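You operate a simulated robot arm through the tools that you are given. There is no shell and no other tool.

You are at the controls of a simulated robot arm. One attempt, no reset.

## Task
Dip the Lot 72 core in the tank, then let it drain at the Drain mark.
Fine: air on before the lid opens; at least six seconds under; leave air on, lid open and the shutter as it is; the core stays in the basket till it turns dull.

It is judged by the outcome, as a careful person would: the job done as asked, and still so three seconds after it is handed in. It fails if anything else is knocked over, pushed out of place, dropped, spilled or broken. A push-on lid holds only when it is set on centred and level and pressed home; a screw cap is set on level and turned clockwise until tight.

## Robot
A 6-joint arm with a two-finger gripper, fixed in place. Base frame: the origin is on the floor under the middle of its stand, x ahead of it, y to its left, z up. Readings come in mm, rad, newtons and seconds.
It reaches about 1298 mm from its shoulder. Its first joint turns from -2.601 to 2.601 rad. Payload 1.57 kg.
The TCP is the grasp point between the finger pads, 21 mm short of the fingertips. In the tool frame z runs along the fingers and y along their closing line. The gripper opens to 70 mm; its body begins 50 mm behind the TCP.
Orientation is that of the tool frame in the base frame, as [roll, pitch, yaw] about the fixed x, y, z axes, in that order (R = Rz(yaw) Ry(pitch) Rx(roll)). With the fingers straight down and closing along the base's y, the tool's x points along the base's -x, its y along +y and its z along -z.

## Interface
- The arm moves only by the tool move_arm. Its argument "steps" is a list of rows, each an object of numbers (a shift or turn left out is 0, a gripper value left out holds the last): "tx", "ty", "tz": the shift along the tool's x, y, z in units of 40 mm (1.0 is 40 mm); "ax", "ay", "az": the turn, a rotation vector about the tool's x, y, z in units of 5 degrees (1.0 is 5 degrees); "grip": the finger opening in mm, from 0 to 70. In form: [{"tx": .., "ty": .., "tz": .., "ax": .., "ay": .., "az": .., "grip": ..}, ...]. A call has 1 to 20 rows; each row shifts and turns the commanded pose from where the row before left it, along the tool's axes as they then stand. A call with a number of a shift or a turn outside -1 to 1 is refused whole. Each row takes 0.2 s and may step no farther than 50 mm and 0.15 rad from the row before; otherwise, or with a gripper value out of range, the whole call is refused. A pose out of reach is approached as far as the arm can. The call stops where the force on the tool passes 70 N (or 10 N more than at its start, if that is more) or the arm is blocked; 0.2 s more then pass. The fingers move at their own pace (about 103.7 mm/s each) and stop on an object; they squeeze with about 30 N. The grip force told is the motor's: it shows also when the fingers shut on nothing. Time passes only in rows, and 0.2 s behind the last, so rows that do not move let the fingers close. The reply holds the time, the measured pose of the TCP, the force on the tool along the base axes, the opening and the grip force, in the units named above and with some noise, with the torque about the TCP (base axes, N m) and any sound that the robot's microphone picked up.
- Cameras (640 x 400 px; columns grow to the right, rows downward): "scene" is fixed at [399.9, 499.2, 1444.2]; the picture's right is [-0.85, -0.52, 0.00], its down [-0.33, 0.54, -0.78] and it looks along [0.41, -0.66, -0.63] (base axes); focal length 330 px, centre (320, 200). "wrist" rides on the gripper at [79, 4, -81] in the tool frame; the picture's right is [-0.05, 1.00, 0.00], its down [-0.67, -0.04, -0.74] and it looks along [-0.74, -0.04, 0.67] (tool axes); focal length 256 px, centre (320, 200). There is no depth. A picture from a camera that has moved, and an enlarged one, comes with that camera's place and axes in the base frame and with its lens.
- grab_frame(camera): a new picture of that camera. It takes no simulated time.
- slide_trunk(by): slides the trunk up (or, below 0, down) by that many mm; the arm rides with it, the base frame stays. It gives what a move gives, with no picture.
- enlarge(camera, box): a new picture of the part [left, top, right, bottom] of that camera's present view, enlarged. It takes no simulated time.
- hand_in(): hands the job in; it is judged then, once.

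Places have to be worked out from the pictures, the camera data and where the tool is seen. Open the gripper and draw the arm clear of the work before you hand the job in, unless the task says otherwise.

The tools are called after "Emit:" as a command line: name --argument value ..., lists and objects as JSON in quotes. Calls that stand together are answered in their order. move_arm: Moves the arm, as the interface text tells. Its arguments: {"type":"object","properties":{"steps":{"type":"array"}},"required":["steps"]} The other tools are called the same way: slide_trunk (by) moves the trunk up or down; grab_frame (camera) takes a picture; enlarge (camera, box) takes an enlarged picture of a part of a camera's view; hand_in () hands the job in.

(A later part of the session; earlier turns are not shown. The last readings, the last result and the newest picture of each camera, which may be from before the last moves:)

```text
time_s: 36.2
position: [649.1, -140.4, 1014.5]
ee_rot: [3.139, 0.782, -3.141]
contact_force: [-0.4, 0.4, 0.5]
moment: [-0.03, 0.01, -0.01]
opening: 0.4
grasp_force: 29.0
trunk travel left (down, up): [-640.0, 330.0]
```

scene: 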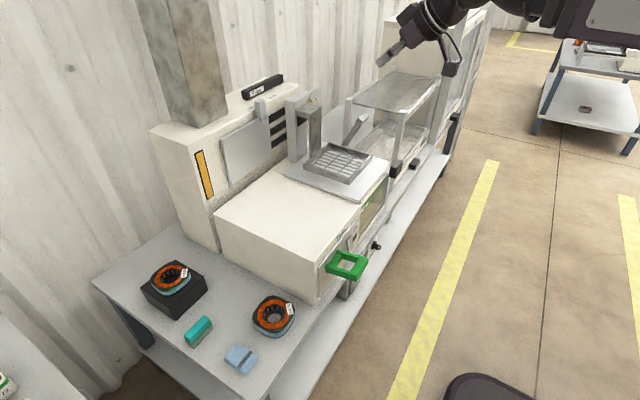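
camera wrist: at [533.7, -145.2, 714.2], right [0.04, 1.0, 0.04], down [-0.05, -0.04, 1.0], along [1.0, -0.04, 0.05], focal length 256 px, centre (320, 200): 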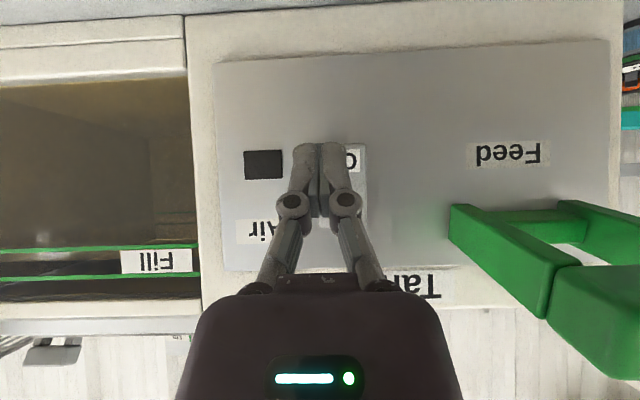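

Now I'll bring the gripper upright and over to the core's y so that I can measure the core with the wrist camera.

Emit:
move_arm --steps '[{"ay": 1}, {"ay": 1}, {"ay": 1}, {"ay": 1}, {"ay": 1}, {"ay": 1}, {"ay": 1}, {"ay": 1}, {"ay": 1}, {"grip": 70}]'

Emit:
move_arm --steps '[{"ty": 1}, {"ty": 1}, {"ty": 1}, {"ty": 1}, {"ty": 1}, {"ty": 1}, {"ty": 1}]'

Emit:
grab_frame --camera "wrist"

```text
time_s: 38.4
position: [647.9, -139.6, 959.2]
ee_rot: [-3.14, -0.004, -3.139]
contact_force: [-0.3, -0.7, -0.7]
moment: [0.06, -0.02, -0.02]
opening: 63.4
grasp_force: 0.0
out of reach, approached as far as the arm can: row 1, 2, 3, 4, 5, 6, 7
trunk travel left (down, up): [-640.0, 330.0]
```

```text
time_s: 40.0
position: [649.6, 141.3, 958.3]
ee_rot: [3.141, -0.003, 3.14]
contact_force: [0.8, 0.0, -1.2]
moment: [0.03, 0.02, 0.01]
opening: 70.0
grasp_force: 0.1
out of reach, approached as far as the arm can: row 1
trunk travel left (down, up): [-640.0, 330.0]
```

```text
taken
camera wrist: at [570.9, 144.0, 1039.7], right [0.05, 1.0, 0.0], down [0.67, -0.04, 0.74], along [0.74, -0.04, -0.67], focal length 256 px, centre (320, 200)
```

wrist: 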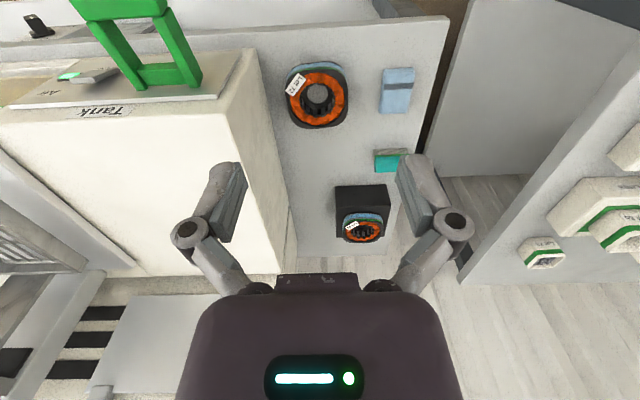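

Both cores are visible; the Lot 72 one is ahead of the gripper. I'll enlarge it, then lower the trunk 150 mm and measure again from closer.

Emit:
enlarge --camera "wrist" --box '[260, 40, 440, 150]'

Emit:
slide_trunk --by -160

Emit:
grab_frame --camera "wrist"

Emit:
enlarge --camera "wrist" --box '[240, 50, 400, 150]'

```text
3.56 times, centred on (350, 95) of wrist
camera zoom: at [570.9, 144.0, 1039.7], right [0.05, 1.0, 0.0], down [0.67, -0.04, 0.74], along [0.74, -0.04, -0.67], focal length 910 px, centre (213, 573)
```

zoom: 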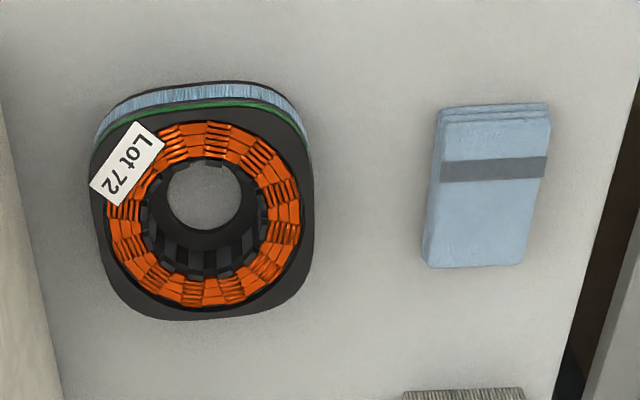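

```text
time_s: 41.9
position: [648.3, 139.5, 798.1]
ee_rot: [3.14, -0.005, -3.14]
contact_force: [0.0, 0.8, 0.8]
moment: [0.0, -0.04, -0.03]
opening: 69.8
grasp_force: 0.2
trunk travel left (down, up): [-480.0, 490.0]
```

```text
taken
camera wrist: at [570.8, 143.1, 879.8], right [0.05, 1.0, 0.0], down [0.67, -0.04, 0.74], along [0.74, -0.04, -0.67], focal length 256 px, centre (320, 200)
```

wrist: 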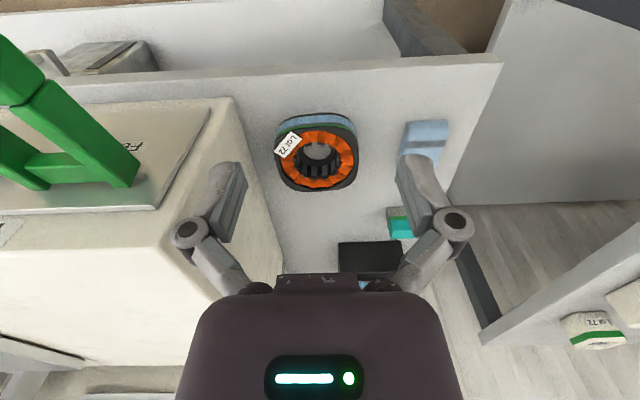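

```text
4.00 times, centred on (320, 100) of wrist
camera zoom: at [570.8, 143.1, 879.8], right [0.05, 1.0, 0.0], down [0.67, -0.04, 0.74], along [0.74, -0.04, -0.67], focal length 1024 px, centre (320, 600)
```

zoom: 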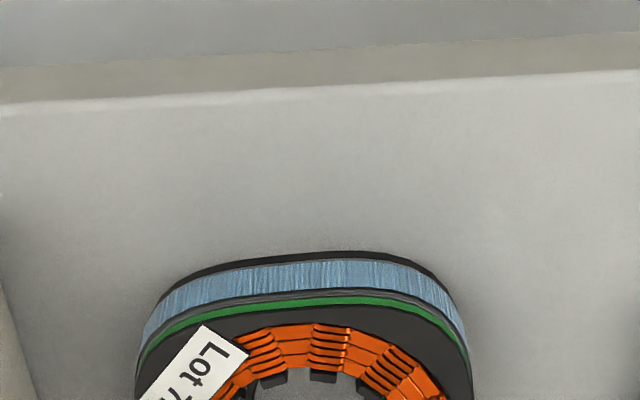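

I'll get a better centred zoom of the core at this height.

Emit:
enlarge --camera "wrist" --box '[240, 95, 400, 205]'

Emit:
enlarge --camera "scene" --box '[230, 270, 330, 345]'

```text
3.64 times, centred on (320, 150) of wrist
camera zoom: at [570.8, 143.1, 879.8], right [0.05, 1.0, 0.0], down [0.67, -0.04, 0.74], along [0.74, -0.04, -0.67], focal length 931 px, centre (320, 382)
```

zoom: 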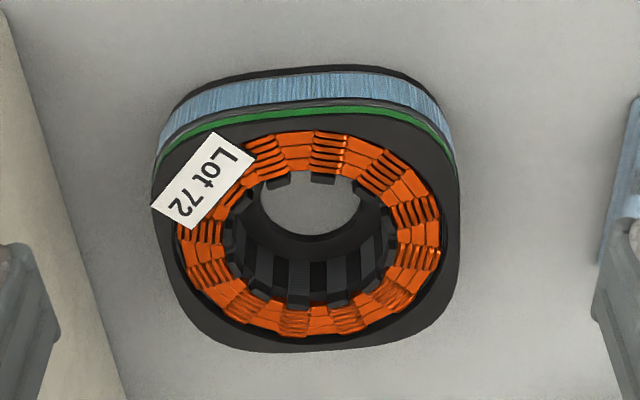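

```text
5.33 times, centred on (280, 308) of scene
camera zoom: at [399.9, 499.2, 1444.2], right [-0.85, -0.52, 0.0], down [-0.33, 0.54, -0.78], along [0.41, -0.66, -0.63], focal length 1762 px, centre (533, -373)
```

zoom: 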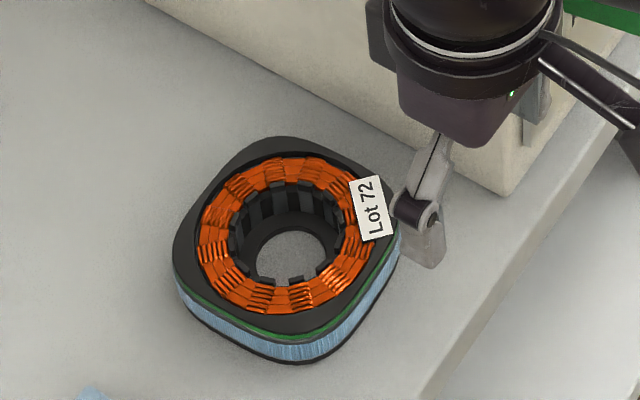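

Core measured: centre ≈(778, 129), top z≈630, about 104 mm square and 30 mm tall, with a bore of r≈25. Before picking it up I'll go measure the basket: raise and move over to y≈-330.

Emit:
slide_trunk --by 240

Emit:
move_arm --steps '[{"ty": -1}, {"ty": -1}, {"ty": -1}, {"ty": -1}, {"ty": -1}, {"ty": -1}, {"ty": -1}, {"ty": -1}, {"ty": -1}, {"ty": -1}, {"ty": -1}, {"ty": -1}]'

Emit:
grab_frame --camera "wrist"

Emit:
enlarge --camera "wrist" --box '[220, 100, 420, 225]'

```text
time_s: 44.4
position: [649.3, 139.9, 1039.3]
ee_rot: [3.139, -0.003, -3.14]
contact_force: [-0.3, -0.2, 0.2]
moment: [-0.01, 0.01, 0.0]
opening: 69.9
grasp_force: 0.0
trunk travel left (down, up): [-720.0, 250.0]
```

```text
time_s: 47.0
position: [648.1, -341.2, 1038.8]
ee_rot: [3.139, -0.003, -3.14]
contact_force: [0.1, 0.8, 0.6]
moment: [0.03, 0.02, -0.01]
opening: 70.1
grasp_force: 0.0
trunk travel left (down, up): [-720.0, 250.0]
```

```text
taken
camera wrist: at [570.9, -338.1, 1119.6], right [0.05, 1.0, 0.0], down [0.67, -0.04, 0.74], along [0.74, -0.04, -0.67], focal length 256 px, centre (320, 200)
```

wrist: 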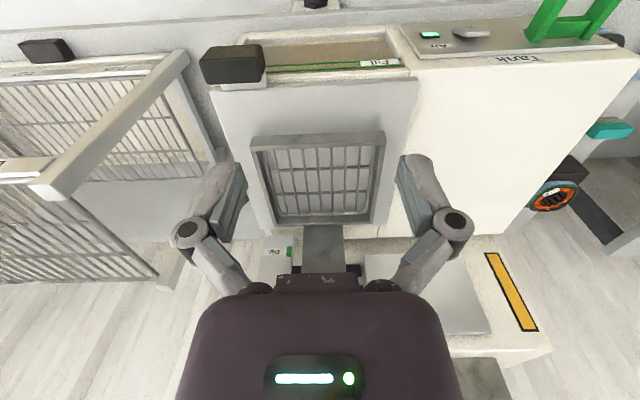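

```text
3.20 times, centred on (320, 162) of wrist
camera zoom: at [570.9, -338.1, 1119.6], right [0.05, 1.0, 0.0], down [0.67, -0.04, 0.74], along [0.74, -0.04, -0.67], focal length 819 px, centre (320, 320)
```

zoom: 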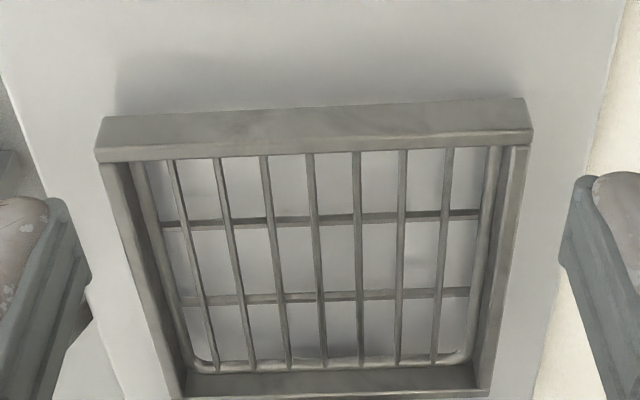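

I'll take a second look at the basket from 110 mm lower for triangulation; the gripper is in front of the basket here.

Emit:
slide_trunk --by -110

Emit:
enlarge --camera "wrist" --box '[220, 100, 420, 225]'

Emit:
grab_frame --camera "wrist"

Emit:
enlarge --camera "scene" --box '[280, 110, 420, 200]'

```text
time_s: 48.4
position: [649.2, -340.4, 929.2]
ee_rot: [3.141, -0.003, -3.14]
contact_force: [0.2, -0.4, 0.3]
moment: [0.04, 0.0, 0.02]
opening: 70.0
grasp_force: 0.1
trunk travel left (down, up): [-610.0, 360.0]
```

```text
3.20 times, centred on (320, 162) of wrist
camera zoom: at [570.7, -337.2, 1009.8], right [0.05, 1.0, 0.0], down [0.67, -0.04, 0.74], along [0.74, -0.04, -0.67], focal length 819 px, centre (320, 320)
```

zoom: 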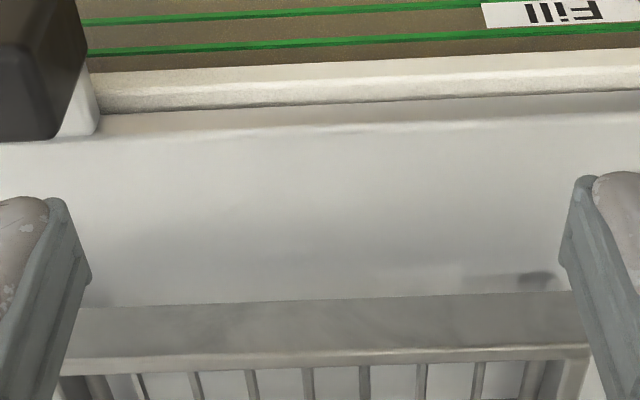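

```text
taken
camera wrist: at [570.7, -337.2, 1009.8], right [0.05, 1.0, 0.0], down [0.67, -0.04, 0.74], along [0.74, -0.04, -0.67], focal length 256 px, centre (320, 200)
```

wrist: 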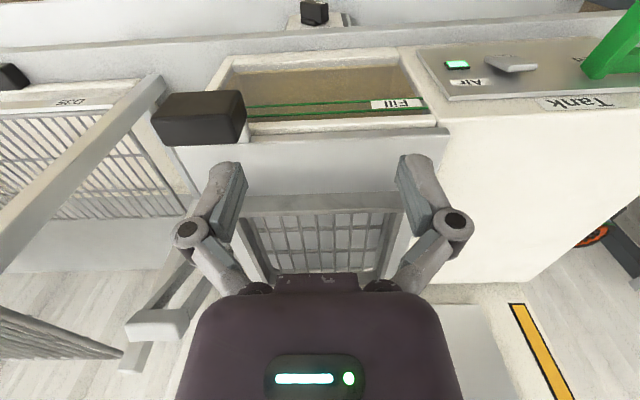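

```text
4.44 times, centred on (350, 155) of scene
camera zoom: at [399.9, 499.2, 1444.2], right [-0.85, -0.52, 0.0], down [-0.33, 0.54, -0.78], along [0.41, -0.66, -0.63], focal length 1468 px, centre (187, 400)
```

zoom: 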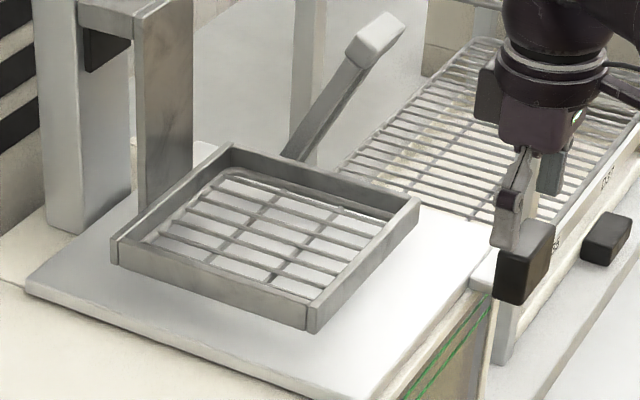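

Basket measured: outer x 766–935, y -440…-262, rim z≈846, centre ≈(850, -351), which leaves ~28 mm around the core. I'll now go above the core's +y wall (TCP aim (778, 168)), with the fingers to straddle that wall, staying at z≈929.

Emit:
move_arm --steps '[{"ty": 0.977, "tx": -0.249, "grip": 50}, {"ty": 0.977, "tx": -0.249}, {"ty": 0.977, "tx": -0.249}, {"ty": 0.977, "tx": -0.249}, {"ty": 0.977, "tx": -0.249}, {"ty": 0.977, "tx": -0.249}, {"ty": 0.977, "tx": -0.249}, {"ty": 0.977, "tx": -0.249}, {"ty": 0.977, "tx": -0.249}, {"ty": 0.977, "tx": -0.249}, {"ty": 0.977, "tx": -0.249}, {"ty": 0.977, "tx": -0.249}, {"ty": 0.977, "tx": -0.249}]'

Emit:
slide_trunk --by -190

Emit:
grab_frame --camera "wrist"

Emit:
enlarge --camera "scene" --box '[220, 230, 360, 345]'

```text
time_s: 51.2
position: [779.7, 168.9, 928.5]
ee_rot: [3.141, -0.003, -3.141]
contact_force: [0.6, -1.1, -0.3]
moment: [-0.01, -0.02, -0.01]
opening: 50.0
grasp_force: 0.1
trunk travel left (down, up): [-610.0, 360.0]
```

```text
time_s: 53.3
position: [779.4, 167.0, 739.9]
ee_rot: [3.141, -0.005, -3.14]
contact_force: [-0.3, 0.0, -0.5]
moment: [0.0, -0.04, 0.03]
opening: 50.1
grasp_force: 0.0
trunk travel left (down, up): [-420.0, 550.0]
```

```text
taken
camera wrist: at [701.0, 170.8, 819.8], right [0.05, 1.0, 0.0], down [0.67, -0.04, 0.74], along [0.74, -0.04, -0.67], focal length 256 px, centre (320, 200)
```

wrist: 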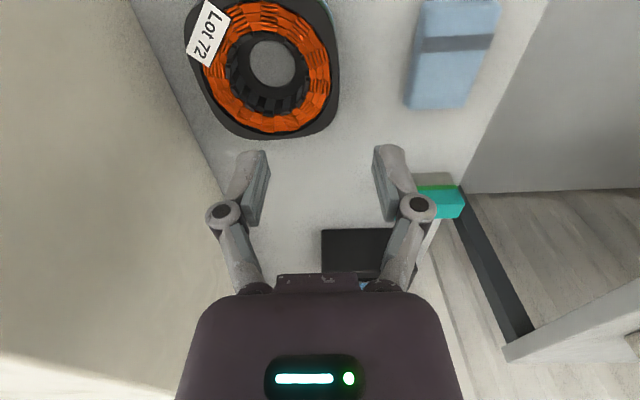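

```text
3.48 times, centred on (290, 288) of scene
camera zoom: at [399.9, 499.2, 1444.2], right [-0.85, -0.52, 0.0], down [-0.33, 0.54, -0.78], along [0.41, -0.66, -0.63], focal length 1149 px, centre (424, -104)
```

zoom: 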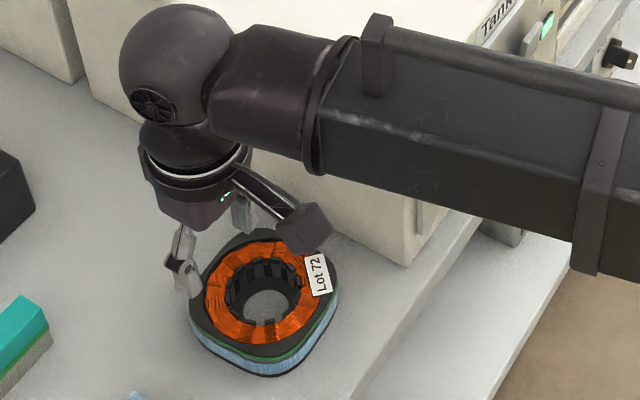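

Position agrees: core centre ≈(777, 128.5), wall mid at y≈167, and TCP is (779, 167). The forearm clears the box by ~50 mm. I'll lower 85 mm and look before the final bit.

Emit:
slide_trunk --by -85

Emit:
grab_frame --camera "wrist"

Emit:
enlarge --camera "scene" --box '[220, 230, 360, 345]'

```text
time_s: 54.5
position: [779.7, 167.8, 653.9]
ee_rot: [3.14, -0.003, -3.139]
contact_force: [0.3, 0.4, -1.0]
moment: [0.03, -0.04, -0.01]
opening: 49.8
grasp_force: 0.1
trunk travel left (down, up): [-335.0, 635.0]
```

```text
taken
camera wrist: at [701.0, 170.9, 734.8], right [0.05, 1.0, 0.0], down [0.67, -0.04, 0.74], along [0.74, -0.04, -0.67], focal length 256 px, centre (320, 200)
```

wrist: 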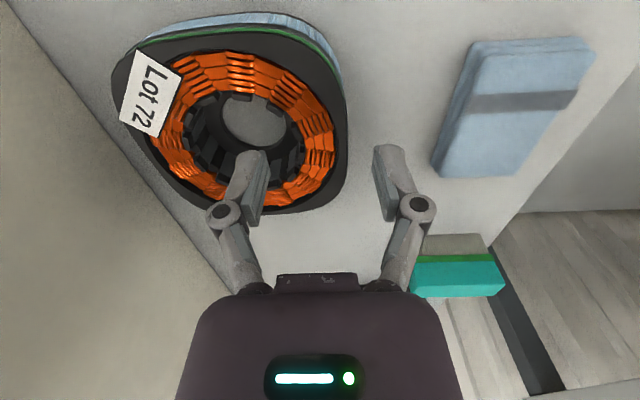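

```text
3.48 times, centred on (290, 288) of scene
camera zoom: at [399.9, 499.2, 1444.2], right [-0.85, -0.52, 0.0], down [-0.33, 0.54, -0.78], along [0.41, -0.66, -0.63], focal length 1149 px, centre (424, -104)
```

zoom: 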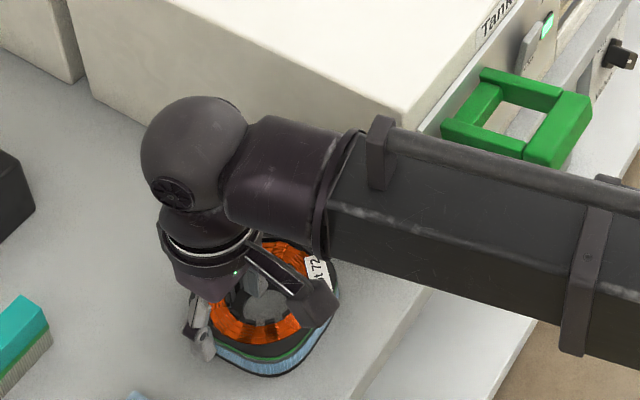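

The inner finger lines up with the bore and the outer one is outside the wall. I'll lower the last 26 mm (tips ≈ 607, just above the bench) and close on the wall.

Emit:
slide_trunk --by -25

Emit:
grab_frame --camera "wrist"

```text
time_s: 55.2
position: [778.5, 167.2, 629.6]
ee_rot: [3.141, -0.003, -3.139]
contact_force: [-0.9, 0.6, 0.2]
moment: [0.02, -0.01, 0.04]
opening: 50.0
grasp_force: 0.1
trunk travel left (down, up): [-310.0, 660.0]
```

```text
taken
camera wrist: at [701.0, 170.9, 709.7], right [0.05, 1.0, 0.0], down [0.67, -0.04, 0.74], along [0.74, -0.04, -0.67], focal length 256 px, centre (320, 200)
```

wrist: 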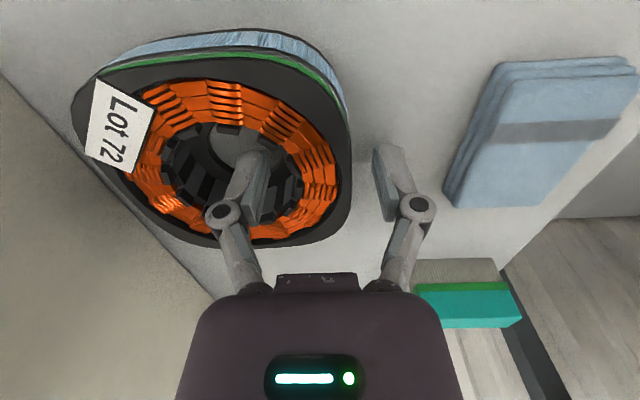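

The fingers straddle the +y wall without contact. I'll close the gripper.

Emit:
move_arm --steps '[{"grip": 20}, {"grip": 10}, {"grip": 0}, {"grip": 0}]'

Emit:
grab_frame --camera "wrist"

```text
time_s: 56.2
position: [778.0, 167.0, 630.7]
ee_rot: [-3.142, -0.001, -3.141]
contact_force: [-3.8, -3.6, 5.1]
moment: [-0.27, 0.24, -0.09]
opening: 32.6
grasp_force: 30.1
trunk travel left (down, up): [-310.0, 660.0]
```

```text
taken
camera wrist: at [700.5, 170.6, 710.2], right [0.05, 1.0, 0.0], down [0.67, -0.04, 0.74], along [0.74, -0.04, -0.67], focal length 256 px, centre (320, 200)
```

wrist: 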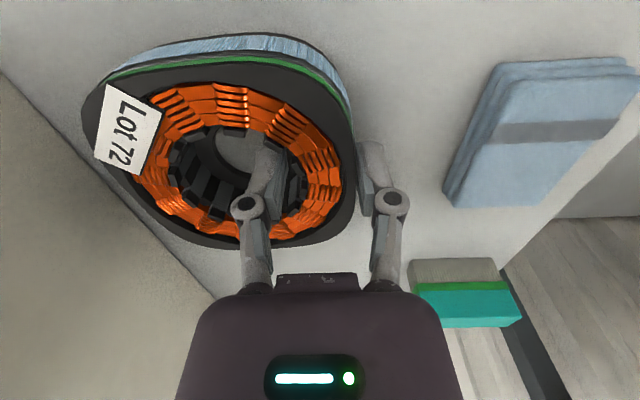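

The fingers hold the wall at 32.6 mm opening with 30 N. I'll lift 40 mm and check how the core hangs.

Emit:
slide_trunk --by 40

Emit:
grab_frame --camera "wrist"

Emit:
enlarge --camera "scene" --box '[220, 230, 360, 345]'

```text
time_s: 57.0
position: [779.4, 168.2, 668.7]
ee_rot: [3.141, -0.004, -3.14]
contact_force: [0.3, 0.0, -8.2]
moment: [0.29, 0.02, 0.04]
opening: 32.5
grasp_force: 29.7
trunk travel left (down, up): [-350.0, 620.0]
```

```text
taken
camera wrist: at [701.5, 171.0, 749.2], right [0.05, 1.0, 0.0], down [0.67, -0.04, 0.74], along [0.74, -0.04, -0.67], focal length 256 px, centre (320, 200)
```

wrist: 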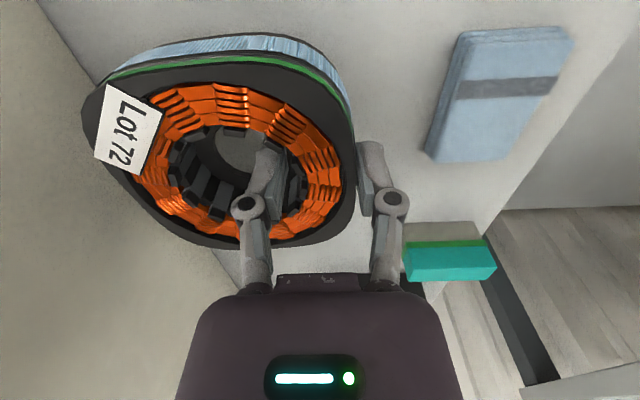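

```text
3.48 times, centred on (290, 288) of scene
camera zoom: at [399.9, 499.2, 1444.2], right [-0.85, -0.52, 0.0], down [-0.33, 0.54, -0.78], along [0.41, -0.66, -0.63], focal length 1149 px, centre (424, -104)
```

zoom: 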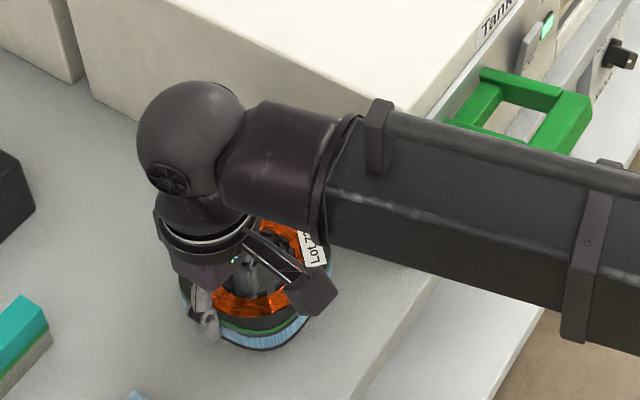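

The core hangs level, weighing about 0.84 kg, held 36 mm off its centre. I'll raise it 290 mm, clear of the box and basket rim.

Emit:
slide_trunk --by 290

Emit:
move_arm --steps '[{"ty": -0.5, "tx": -0.05}, {"ty": -0.8, "tx": -0.1}, {"ty": -0.9, "tx": -0.15}, {"ty": -0.9, "tx": -0.15}, {"ty": -0.9, "tx": -0.15}, {"ty": -0.9, "tx": -0.15}, {"ty": -0.9, "tx": -0.15}, {"ty": -0.9, "tx": -0.15}, {"ty": -0.9, "tx": -0.15}, {"ty": -0.9, "tx": -0.15}, {"ty": -0.9, "tx": -0.15}, {"ty": -0.9, "tx": -0.15}, {"ty": -0.8, "tx": -0.1}, {"ty": -0.5, "tx": -0.05}]'

Emit:
grab_frame --camera "wrist"

Emit:
grab_frame --camera "scene"

```text
time_s: 59.9
position: [779.9, 168.1, 959.0]
ee_rot: [-3.141, -0.004, -3.139]
contact_force: [-0.1, -0.7, -8.3]
moment: [0.35, 0.02, 0.02]
opening: 32.5
grasp_force: 29.7
trunk travel left (down, up): [-640.0, 330.0]
```

```text
time_s: 62.9
position: [851.5, -295.7, 958.2]
ee_rot: [3.139, -0.003, -3.14]
contact_force: [-0.2, 0.1, -7.4]
moment: [0.3, -0.01, 0.03]
opening: 32.5
grasp_force: 30.2
trunk travel left (down, up): [-640.0, 330.0]
```

```text
taken
camera wrist: at [773.7, -294.0, 1039.0], right [0.05, 1.0, 0.0], down [0.67, -0.04, 0.74], along [0.74, -0.04, -0.67], focal length 256 px, centre (320, 200)
```

wrist: 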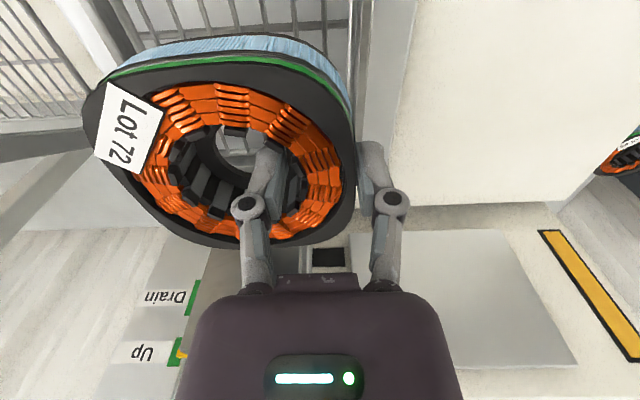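

```text
taken
```

scene: 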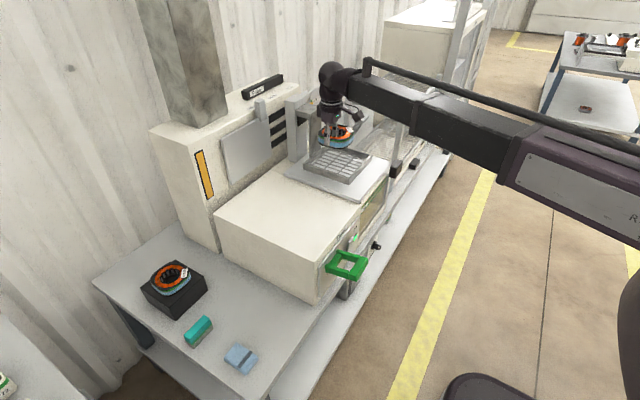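

The core is near the basket; I'll zoom in on the scene to judge its placing relative to the basket and hanger.

Emit:
enlarge --camera "scene" --box '[270, 80, 420, 200]'

Emit:
enlarge --camera "wrist" --box '[60, 0, 420, 300]'

```text
3.33 times, centred on (345, 140) of scene
camera zoom: at [399.9, 499.2, 1444.2], right [-0.85, -0.52, 0.0], down [-0.33, 0.54, -0.78], along [0.41, -0.66, -0.63], focal length 1101 px, centre (237, 400)
```

zoom: 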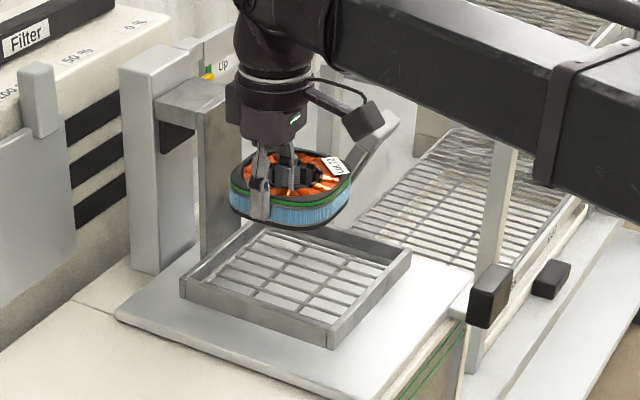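

```text
1.33 times, centred on (240, 150) of wrist
camera zoom: at [773.7, -294.0, 1039.0], right [0.05, 1.0, 0.0], down [0.67, -0.04, 0.74], along [0.74, -0.04, -0.67], focal length 341 px, centre (427, 267)
```

zoom: 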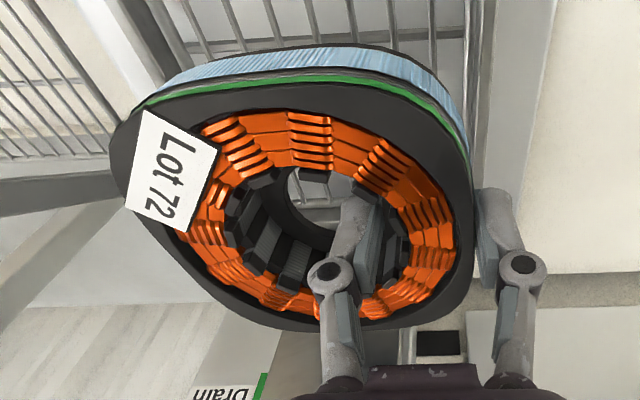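

The core hovers above the basket but ~20 mm too far to +y. I'll shift to y≈-315 and lower to just above the basket floor.

Emit:
move_arm --steps '[{"ty": -0.25}, {"ty": -0.24}, {}]'

Emit:
slide_trunk --by -80

Emit:
enlarge --camera "scene" --box '[270, 80, 420, 200]'

Emit:
grab_frame --camera "wrist"

```text
time_s: 63.7
position: [852.3, -315.9, 957.6]
ee_rot: [3.14, -0.002, -3.141]
contact_force: [-1.0, -0.3, -7.5]
moment: [0.29, 0.02, 0.01]
opening: 32.6
grasp_force: 29.6
trunk travel left (down, up): [-640.0, 330.0]
```

```text
time_s: 64.9
position: [851.9, -315.7, 877.3]
ee_rot: [3.14, -0.003, -3.139]
contact_force: [-0.4, -0.9, -8.3]
moment: [0.32, 0.04, 0.01]
opening: 32.5
grasp_force: 30.2
trunk travel left (down, up): [-560.0, 410.0]
```

```text
3.33 times, centred on (345, 140) of scene
camera zoom: at [399.9, 499.2, 1444.2], right [-0.85, -0.52, 0.0], down [-0.33, 0.54, -0.78], along [0.41, -0.66, -0.63], focal length 1101 px, centre (237, 400)
```

zoom: 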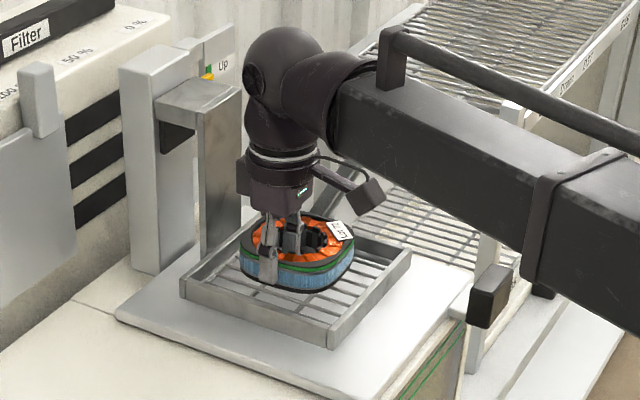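

```text
taken
camera wrist: at [774.1, -312.9, 959.2], right [0.05, 1.0, 0.0], down [0.67, -0.04, 0.74], along [0.74, -0.04, -0.67], focal length 256 px, centre (320, 200)
```

wrist: 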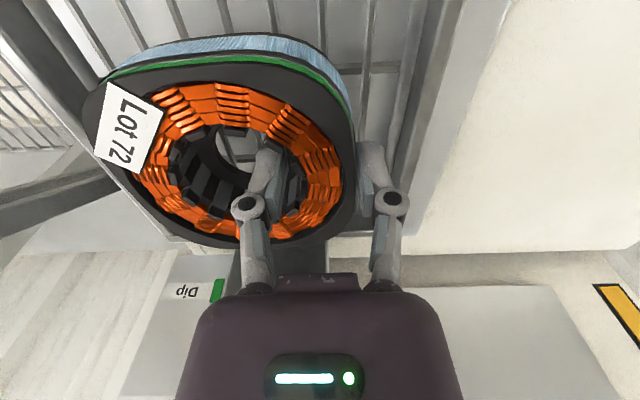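

The core is at rim height and inside the basket's outline. I'll lower it 12 mm and then in small steps watching for the weight to be taken.

Emit:
slide_trunk --by -11

Emit:
slide_trunk --by -3

```text
time_s: 65.5
position: [852.6, -314.8, 867.3]
ee_rot: [3.139, -0.005, -3.14]
contact_force: [-0.1, 0.3, -8.9]
moment: [0.32, 0.0, -0.02]
opening: 32.1
grasp_force: 30.1
trunk travel left (down, up): [-549.0, 421.0]
```

```text
time_s: 66.0
position: [851.8, -314.6, 866.1]
ee_rot: [3.141, -0.002, -3.14]
contact_force: [2.8, -0.7, 0.1]
moment: [-0.48, -0.09, 0.22]
opening: 32.4
grasp_force: 30.5
trunk travel left (down, up): [-546.0, 424.0]
```

The weight has been taken up (force z ≈ 0) at TCP z≈866, i.e. core bottom ≈ 836, plausible for the basket floor. I'll look before releasing.

Emit:
enlarge --camera "scene" --box '[300, 120, 400, 190]'

Emit:
grab_frame --camera "wrist"

```text
5.71 times, centred on (350, 155) of scene
camera zoom: at [399.9, 499.2, 1444.2], right [-0.85, -0.52, 0.0], down [-0.33, 0.54, -0.78], along [0.41, -0.66, -0.63], focal length 1888 px, centre (149, 457)
```

zoom: 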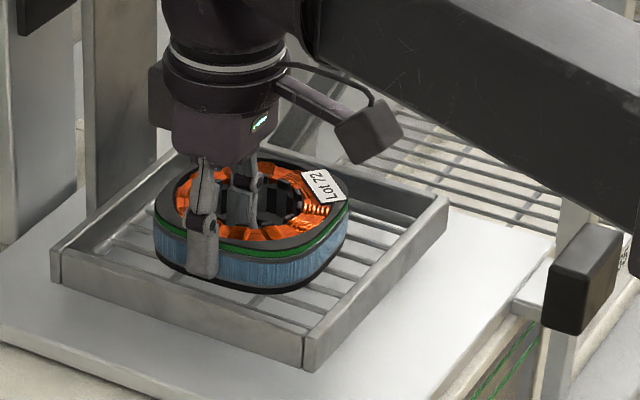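

```text
taken
camera wrist: at [773.9, -312.8, 945.7], right [0.05, 1.0, 0.0], down [0.67, -0.03, 0.74], along [0.74, -0.04, -0.67], focal length 256 px, centre (320, 200)
```

wrist: 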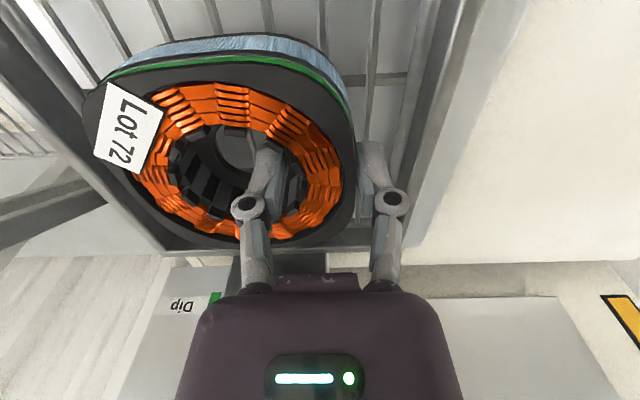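

The core sits inside the basket, flat on its grid. I'll open the fingers a little (to 46 mm, so the outer finger doesn't hit the basket wall) and rise.

Emit:
move_arm --steps '[{"grip": 40}, {"grip": 46}, {"grip": 46}]'

Emit:
enlarge --camera "wrist" --box '[80, 0, 480, 300]'

```text
time_s: 66.8
position: [851.0, -315.7, 864.2]
ee_rot: [3.139, -0.003, -3.141]
contact_force: [-0.5, 0.2, -0.2]
moment: [-0.01, 0.04, -0.03]
opening: 46.2
grasp_force: 0.1
trunk travel left (down, up): [-546.0, 424.0]
```

```text
1.33 times, centred on (280, 150) of wrist
camera zoom: at [773.5, -312.7, 945.7], right [0.05, 1.0, 0.0], down [0.67, -0.04, 0.74], along [0.74, -0.04, -0.67], focal length 341 px, centre (373, 267)
```

zoom: 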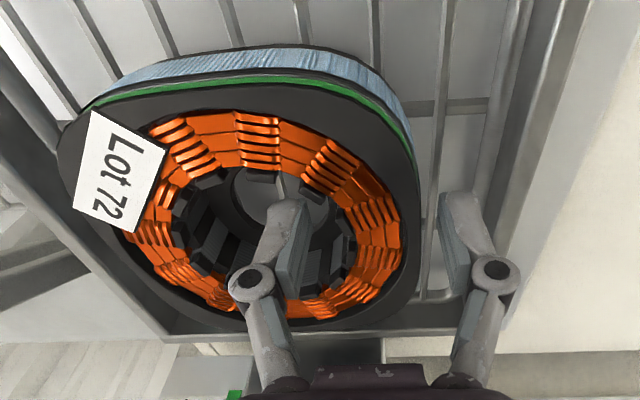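

Released cleanly. I'll rise straight up 150 mm and view the basket.

Emit:
slide_trunk --by 150

Emit:
grab_frame --camera "wrist"

Emit:
enlarge --camera "scene" --box '[270, 80, 420, 200]'

```text
time_s: 68.6
position: [851.5, -315.5, 1014.5]
ee_rot: [3.139, -0.004, -3.14]
contact_force: [-0.2, -0.2, -0.1]
moment: [0.01, -0.02, 0.05]
opening: 46.1
grasp_force: 0.0
trunk travel left (down, up): [-696.0, 274.0]
```

```text
taken
camera wrist: at [773.6, -312.7, 1095.6], right [0.05, 1.0, 0.0], down [0.67, -0.04, 0.74], along [0.74, -0.04, -0.67], focal length 256 px, centre (320, 200)
```

wrist: 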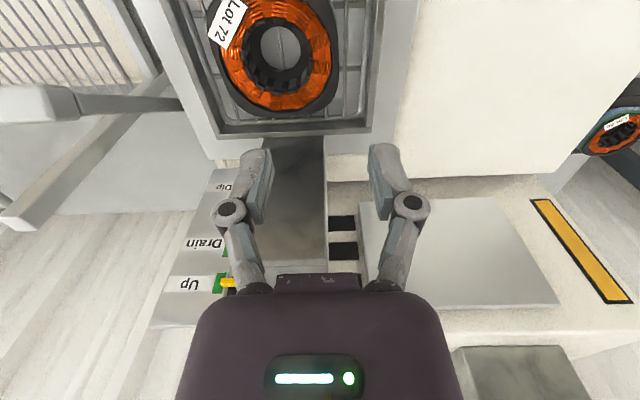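

```text
3.33 times, centred on (345, 140) of scene
camera zoom: at [399.9, 499.2, 1444.2], right [-0.85, -0.52, 0.0], down [-0.33, 0.54, -0.78], along [0.41, -0.66, -0.63], focal length 1101 px, centre (237, 400)
```

zoom: 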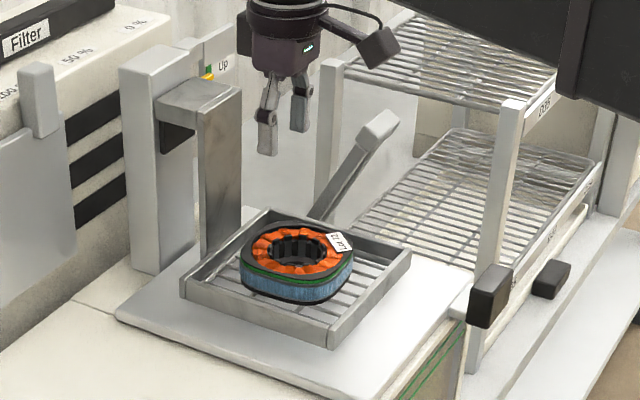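

The core rests in the basket and the pointer is at "Up". The lid spans about x 699–988, y -478…-222 and the box top beside it (+y) is free and just its size, so the lid should slide +y by its knob. I'll go look closely at the knob.

Emit:
move_arm --steps '[{"tx": 0.9}, {"tx": 0.9}, {"tx": 0.9, "ty": -0.4}, {"tx": 0.9, "ty": -0.4}, {"tx": 0.8, "ty": -0.5}, {"tx": 0.5, "ty": -0.8}, {"ty": -0.9}]'

Emit:
grab_frame --camera "wrist"

Emit:
enlarge --camera "wrist" --box '[240, 40, 400, 150]'

```text
time_s: 70.2
position: [655.7, -435.9, 1016.3]
ee_rot: [3.139, -0.004, -3.139]
contact_force: [0.7, 0.4, 0.0]
moment: [0.04, 0.03, -0.01]
opening: 46.1
grasp_force: 0.1
trunk travel left (down, up): [-696.0, 274.0]
```

```text
taken
camera wrist: at [577.1, -433.6, 1095.5], right [0.05, 1.0, 0.0], down [0.67, -0.04, 0.74], along [0.74, -0.04, -0.67], focal length 256 px, centre (320, 200)
```

wrist: 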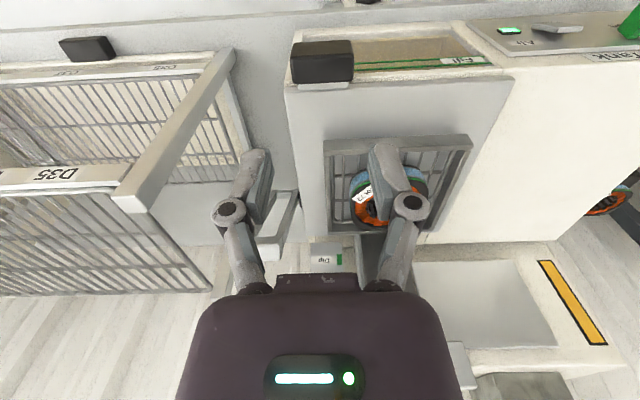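

```text
3.64 times, centred on (320, 95) of wrist
camera zoom: at [577.1, -433.6, 1095.5], right [0.05, 1.0, 0.0], down [0.67, -0.04, 0.74], along [0.74, -0.04, -0.67], focal length 931 px, centre (320, 582)
```

zoom: 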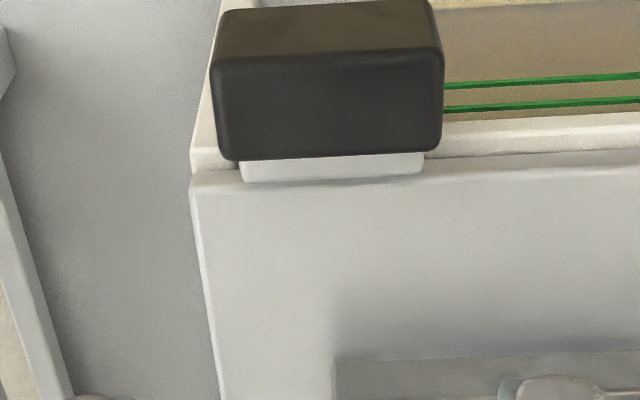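

Knob block measured: x 658–686, y -464…-408, z 805–847, on a stub at the lid's front edge. I'll open to 70 and come down astride it (closing along y) so one finger can push it along +y; first to just above.

Emit:
move_arm --steps '[{"tx": -0.41, "grip": 70}, {"grip": 70}]'

Emit:
slide_trunk --by -138

Emit:
grab_frame --camera "wrist"

Emit:
enlarge --camera "scene" --box '[330, 110, 450, 200]'

```text
time_s: 70.8
position: [671.7, -436.0, 1015.4]
ee_rot: [3.138, -0.004, -3.141]
contact_force: [0.2, -0.3, 0.9]
moment: [-0.03, 0.01, -0.02]
opening: 69.9
grasp_force: 0.0
trunk travel left (down, up): [-696.0, 274.0]
```

```text
time_s: 72.4
position: [671.8, -436.7, 877.7]
ee_rot: [3.141, -0.004, -3.141]
contact_force: [-0.4, 0.3, 0.5]
moment: [0.0, 0.0, 0.0]
opening: 69.8
grasp_force: 0.1
trunk travel left (down, up): [-558.0, 412.0]
```

```text
taken
camera wrist: at [593.8, -433.2, 957.8], right [0.05, 1.0, 0.0], down [0.67, -0.04, 0.74], along [0.74, -0.04, -0.67], focal length 256 px, centre (320, 200)
```

wrist: 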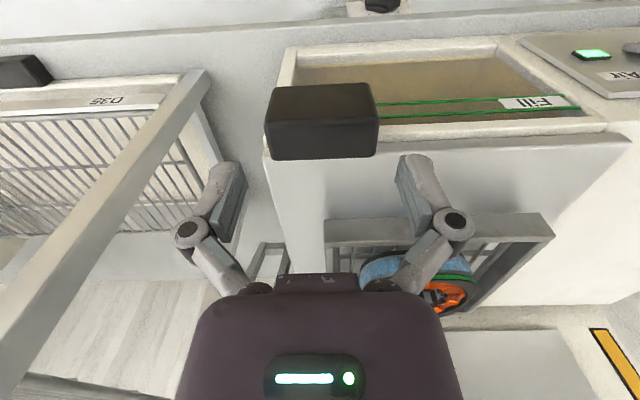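

```text
4.44 times, centred on (390, 155) of scene
camera zoom: at [399.9, 499.2, 1444.2], right [-0.85, -0.52, 0.0], down [-0.33, 0.54, -0.78], along [0.41, -0.66, -0.63], focal length 1468 px, centre (9, 400)
```

zoom: 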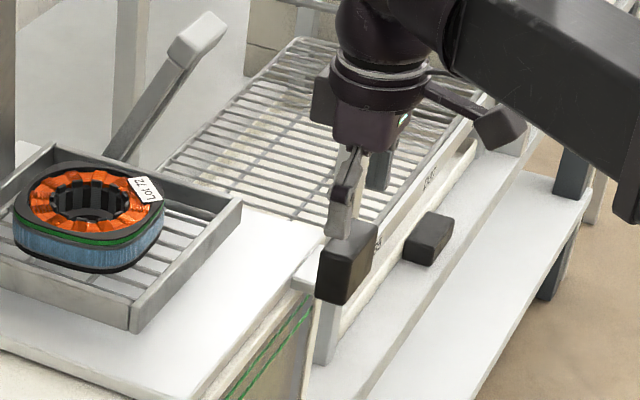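

The knob is centred under the gripper with ~7 mm each side. I'll lower 45 mm to straddle it.

Emit:
slide_trunk --by -45

Emit:
grab_frame --camera "wrist"

```text
time_s: 73.3
position: [672.3, -436.2, 832.4]
ee_rot: [3.14, -0.002, -3.139]
contact_force: [0.9, -0.2, 0.2]
moment: [-0.03, 0.0, 0.01]
opening: 69.9
grasp_force: 0.0
trunk travel left (down, up): [-513.0, 457.0]
```

```text
taken
camera wrist: at [593.8, -433.1, 912.8], right [0.05, 1.0, 0.0], down [0.67, -0.04, 0.74], along [0.74, -0.04, -0.67], focal length 256 px, centre (320, 200)
```

wrist: 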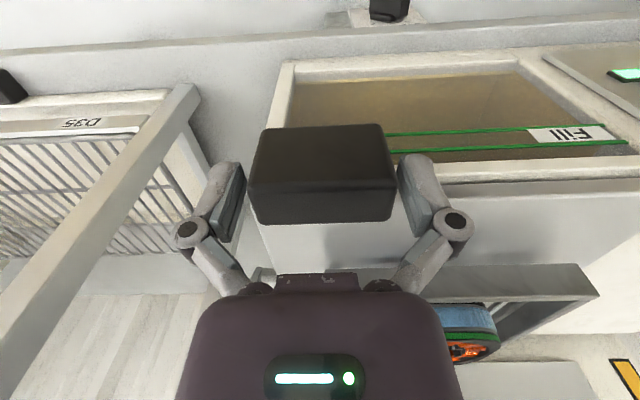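

Astride the knob without contact. With Air on, I'll try a gentle push towards +y (about 20 mm) and read the force.

Emit:
move_arm --steps '[{"ty": 0.125}, {"ty": 0.125}, {"ty": 0.125}, {"ty": 0.125}]'

Emit:
grab_frame --camera "wrist"

Emit:
enlarge --camera "scene" --box '[270, 110, 430, 230]'

```text
time_s: 74.3
position: [671.4, -416.0, 831.7]
ee_rot: [3.139, -0.003, -3.141]
contact_force: [-0.2, -1.9, 0.7]
moment: [-0.04, -0.02, -0.05]
opening: 70.3
grasp_force: 0.0
trunk travel left (down, up): [-513.0, 457.0]
```

```text
taken
camera wrist: at [593.6, -413.1, 912.7], right [0.05, 1.0, 0.0], down [0.67, -0.04, 0.74], along [0.74, -0.04, -0.67], focal length 256 px, centre (320, 200)
```

wrist: 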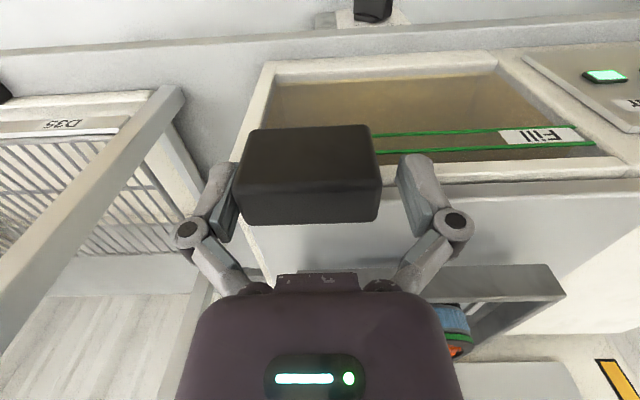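

```text
3.33 times, centred on (350, 170) of scene
camera zoom: at [399.9, 499.2, 1444.2], right [-0.85, -0.52, 0.0], down [-0.33, 0.54, -0.78], along [0.41, -0.66, -0.63], focal length 1101 px, centre (220, 300)
```

zoom: 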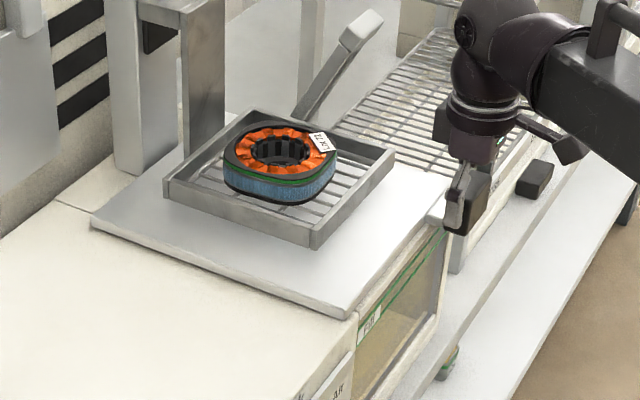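

The lid slides freely to +y with about 2 N. I'll keep pushing in 20 mm rows, stopping short of the end to check.

Emit:
move_arm --steps '[{"ty": 0.4}, {"ty": 0.5}, {"ty": 0.5}, {"ty": 0.5}, {"ty": 0.5}, {"ty": 0.5}, {"ty": 0.5}, {"ty": 0.5}, {"ty": 0.5}, {"ty": 0.4}]'

Emit:
grab_frame --camera "wrist"

Emit:
enlarge --camera "scene" --box '[230, 110, 430, 260]'

```text
time_s: 76.5
position: [672.8, -223.5, 832.6]
ee_rot: [3.14, -0.003, -3.14]
contact_force: [1.1, -0.1, -0.2]
moment: [0.01, 0.0, 0.04]
opening: 69.9
grasp_force: 0.0
trunk travel left (down, up): [-513.0, 457.0]
```

```text
taken
camera wrist: at [593.8, -220.5, 912.7], right [0.05, 1.0, 0.0], down [0.67, -0.04, 0.74], along [0.74, -0.04, -0.67], focal length 256 px, centre (320, 200)
```

wrist: 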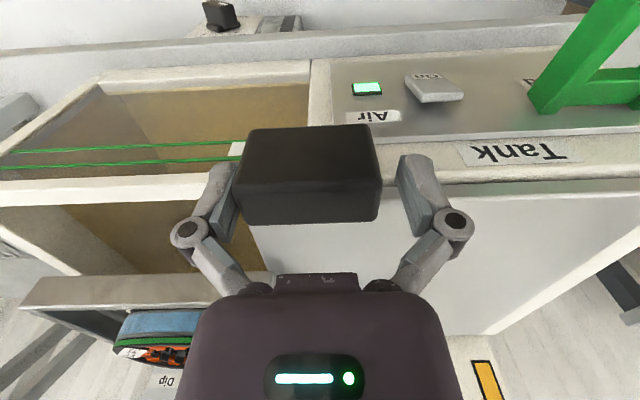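

```text
2.67 times, centred on (330, 185) of scene
camera zoom: at [399.9, 499.2, 1444.2], right [-0.85, -0.52, 0.0], down [-0.33, 0.54, -0.78], along [0.41, -0.66, -0.63], focal length 881 px, centre (293, 240)
```

zoom: 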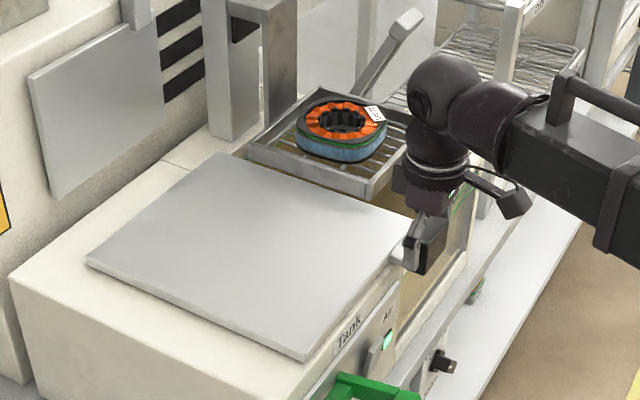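

The lid is nearly fully over the box. It still overlaps the basket's outline by ~10 mm, so I'll push on in 10 mm rows watching for an end stop.

Emit:
move_arm --steps '[{"ty": 0.25}, {"ty": 0.25}, {"ty": 0.25}]'

Emit:
enlarge --camera "scene" --box '[230, 110, 430, 260]'

Emit:
grab_frame --camera "wrist"

```text
time_s: 77.3
position: [671.5, -194.8, 831.7]
ee_rot: [3.14, -0.004, -3.14]
contact_force: [-0.3, -0.2, -1.2]
moment: [0.0, -0.04, 0.02]
opening: 69.8
grasp_force: 0.0
trunk travel left (down, up): [-513.0, 457.0]
```

```text
2.67 times, centred on (330, 185) of scene
camera zoom: at [399.9, 499.2, 1444.2], right [-0.85, -0.52, 0.0], down [-0.33, 0.54, -0.78], along [0.41, -0.66, -0.63], focal length 881 px, centre (293, 240)
```

zoom: 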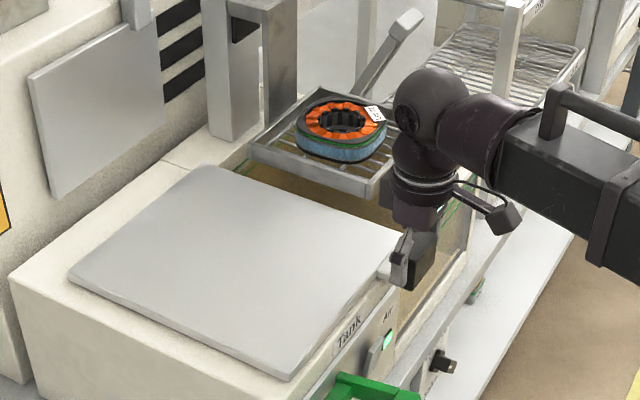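

```text
taken
camera wrist: at [593.5, -190.3, 912.7], right [0.05, 1.0, 0.0], down [0.67, -0.04, 0.74], along [0.74, -0.04, -0.67], focal length 256 px, centre (320, 200)
```

wrist: 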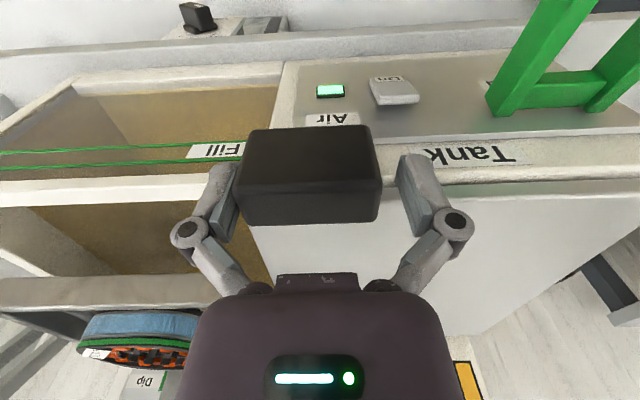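

The lid now clears the basket. I'll push up to 20 mm more in 5 mm rows to find the end stop, so that it's fully open.

Emit:
move_arm --steps '[{"ty": 0.125}, {"ty": 0.125}, {"ty": 0.125}, {"ty": 0.125}]'

Emit:
enlarge --camera "scene" --box '[230, 110, 430, 260]'

```text
time_s: 78.3
position: [672.0, -174.7, 832.4]
ee_rot: [3.141, -0.005, -3.141]
contact_force: [1.1, -8.6, 1.4]
moment: [-0.13, -0.05, 0.03]
opening: 69.8
grasp_force: 0.1
trunk travel left (down, up): [-513.0, 457.0]
```

```text
2.67 times, centred on (330, 185) of scene
camera zoom: at [399.9, 499.2, 1444.2], right [-0.85, -0.52, 0.0], down [-0.33, 0.54, -0.78], along [0.41, -0.66, -0.63], focal length 881 px, centre (293, 240)
```

zoom: 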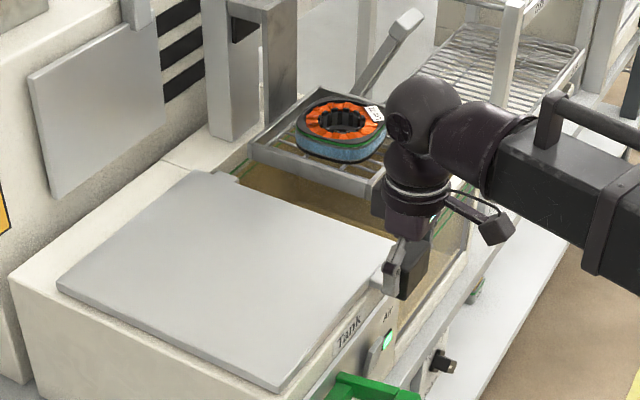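

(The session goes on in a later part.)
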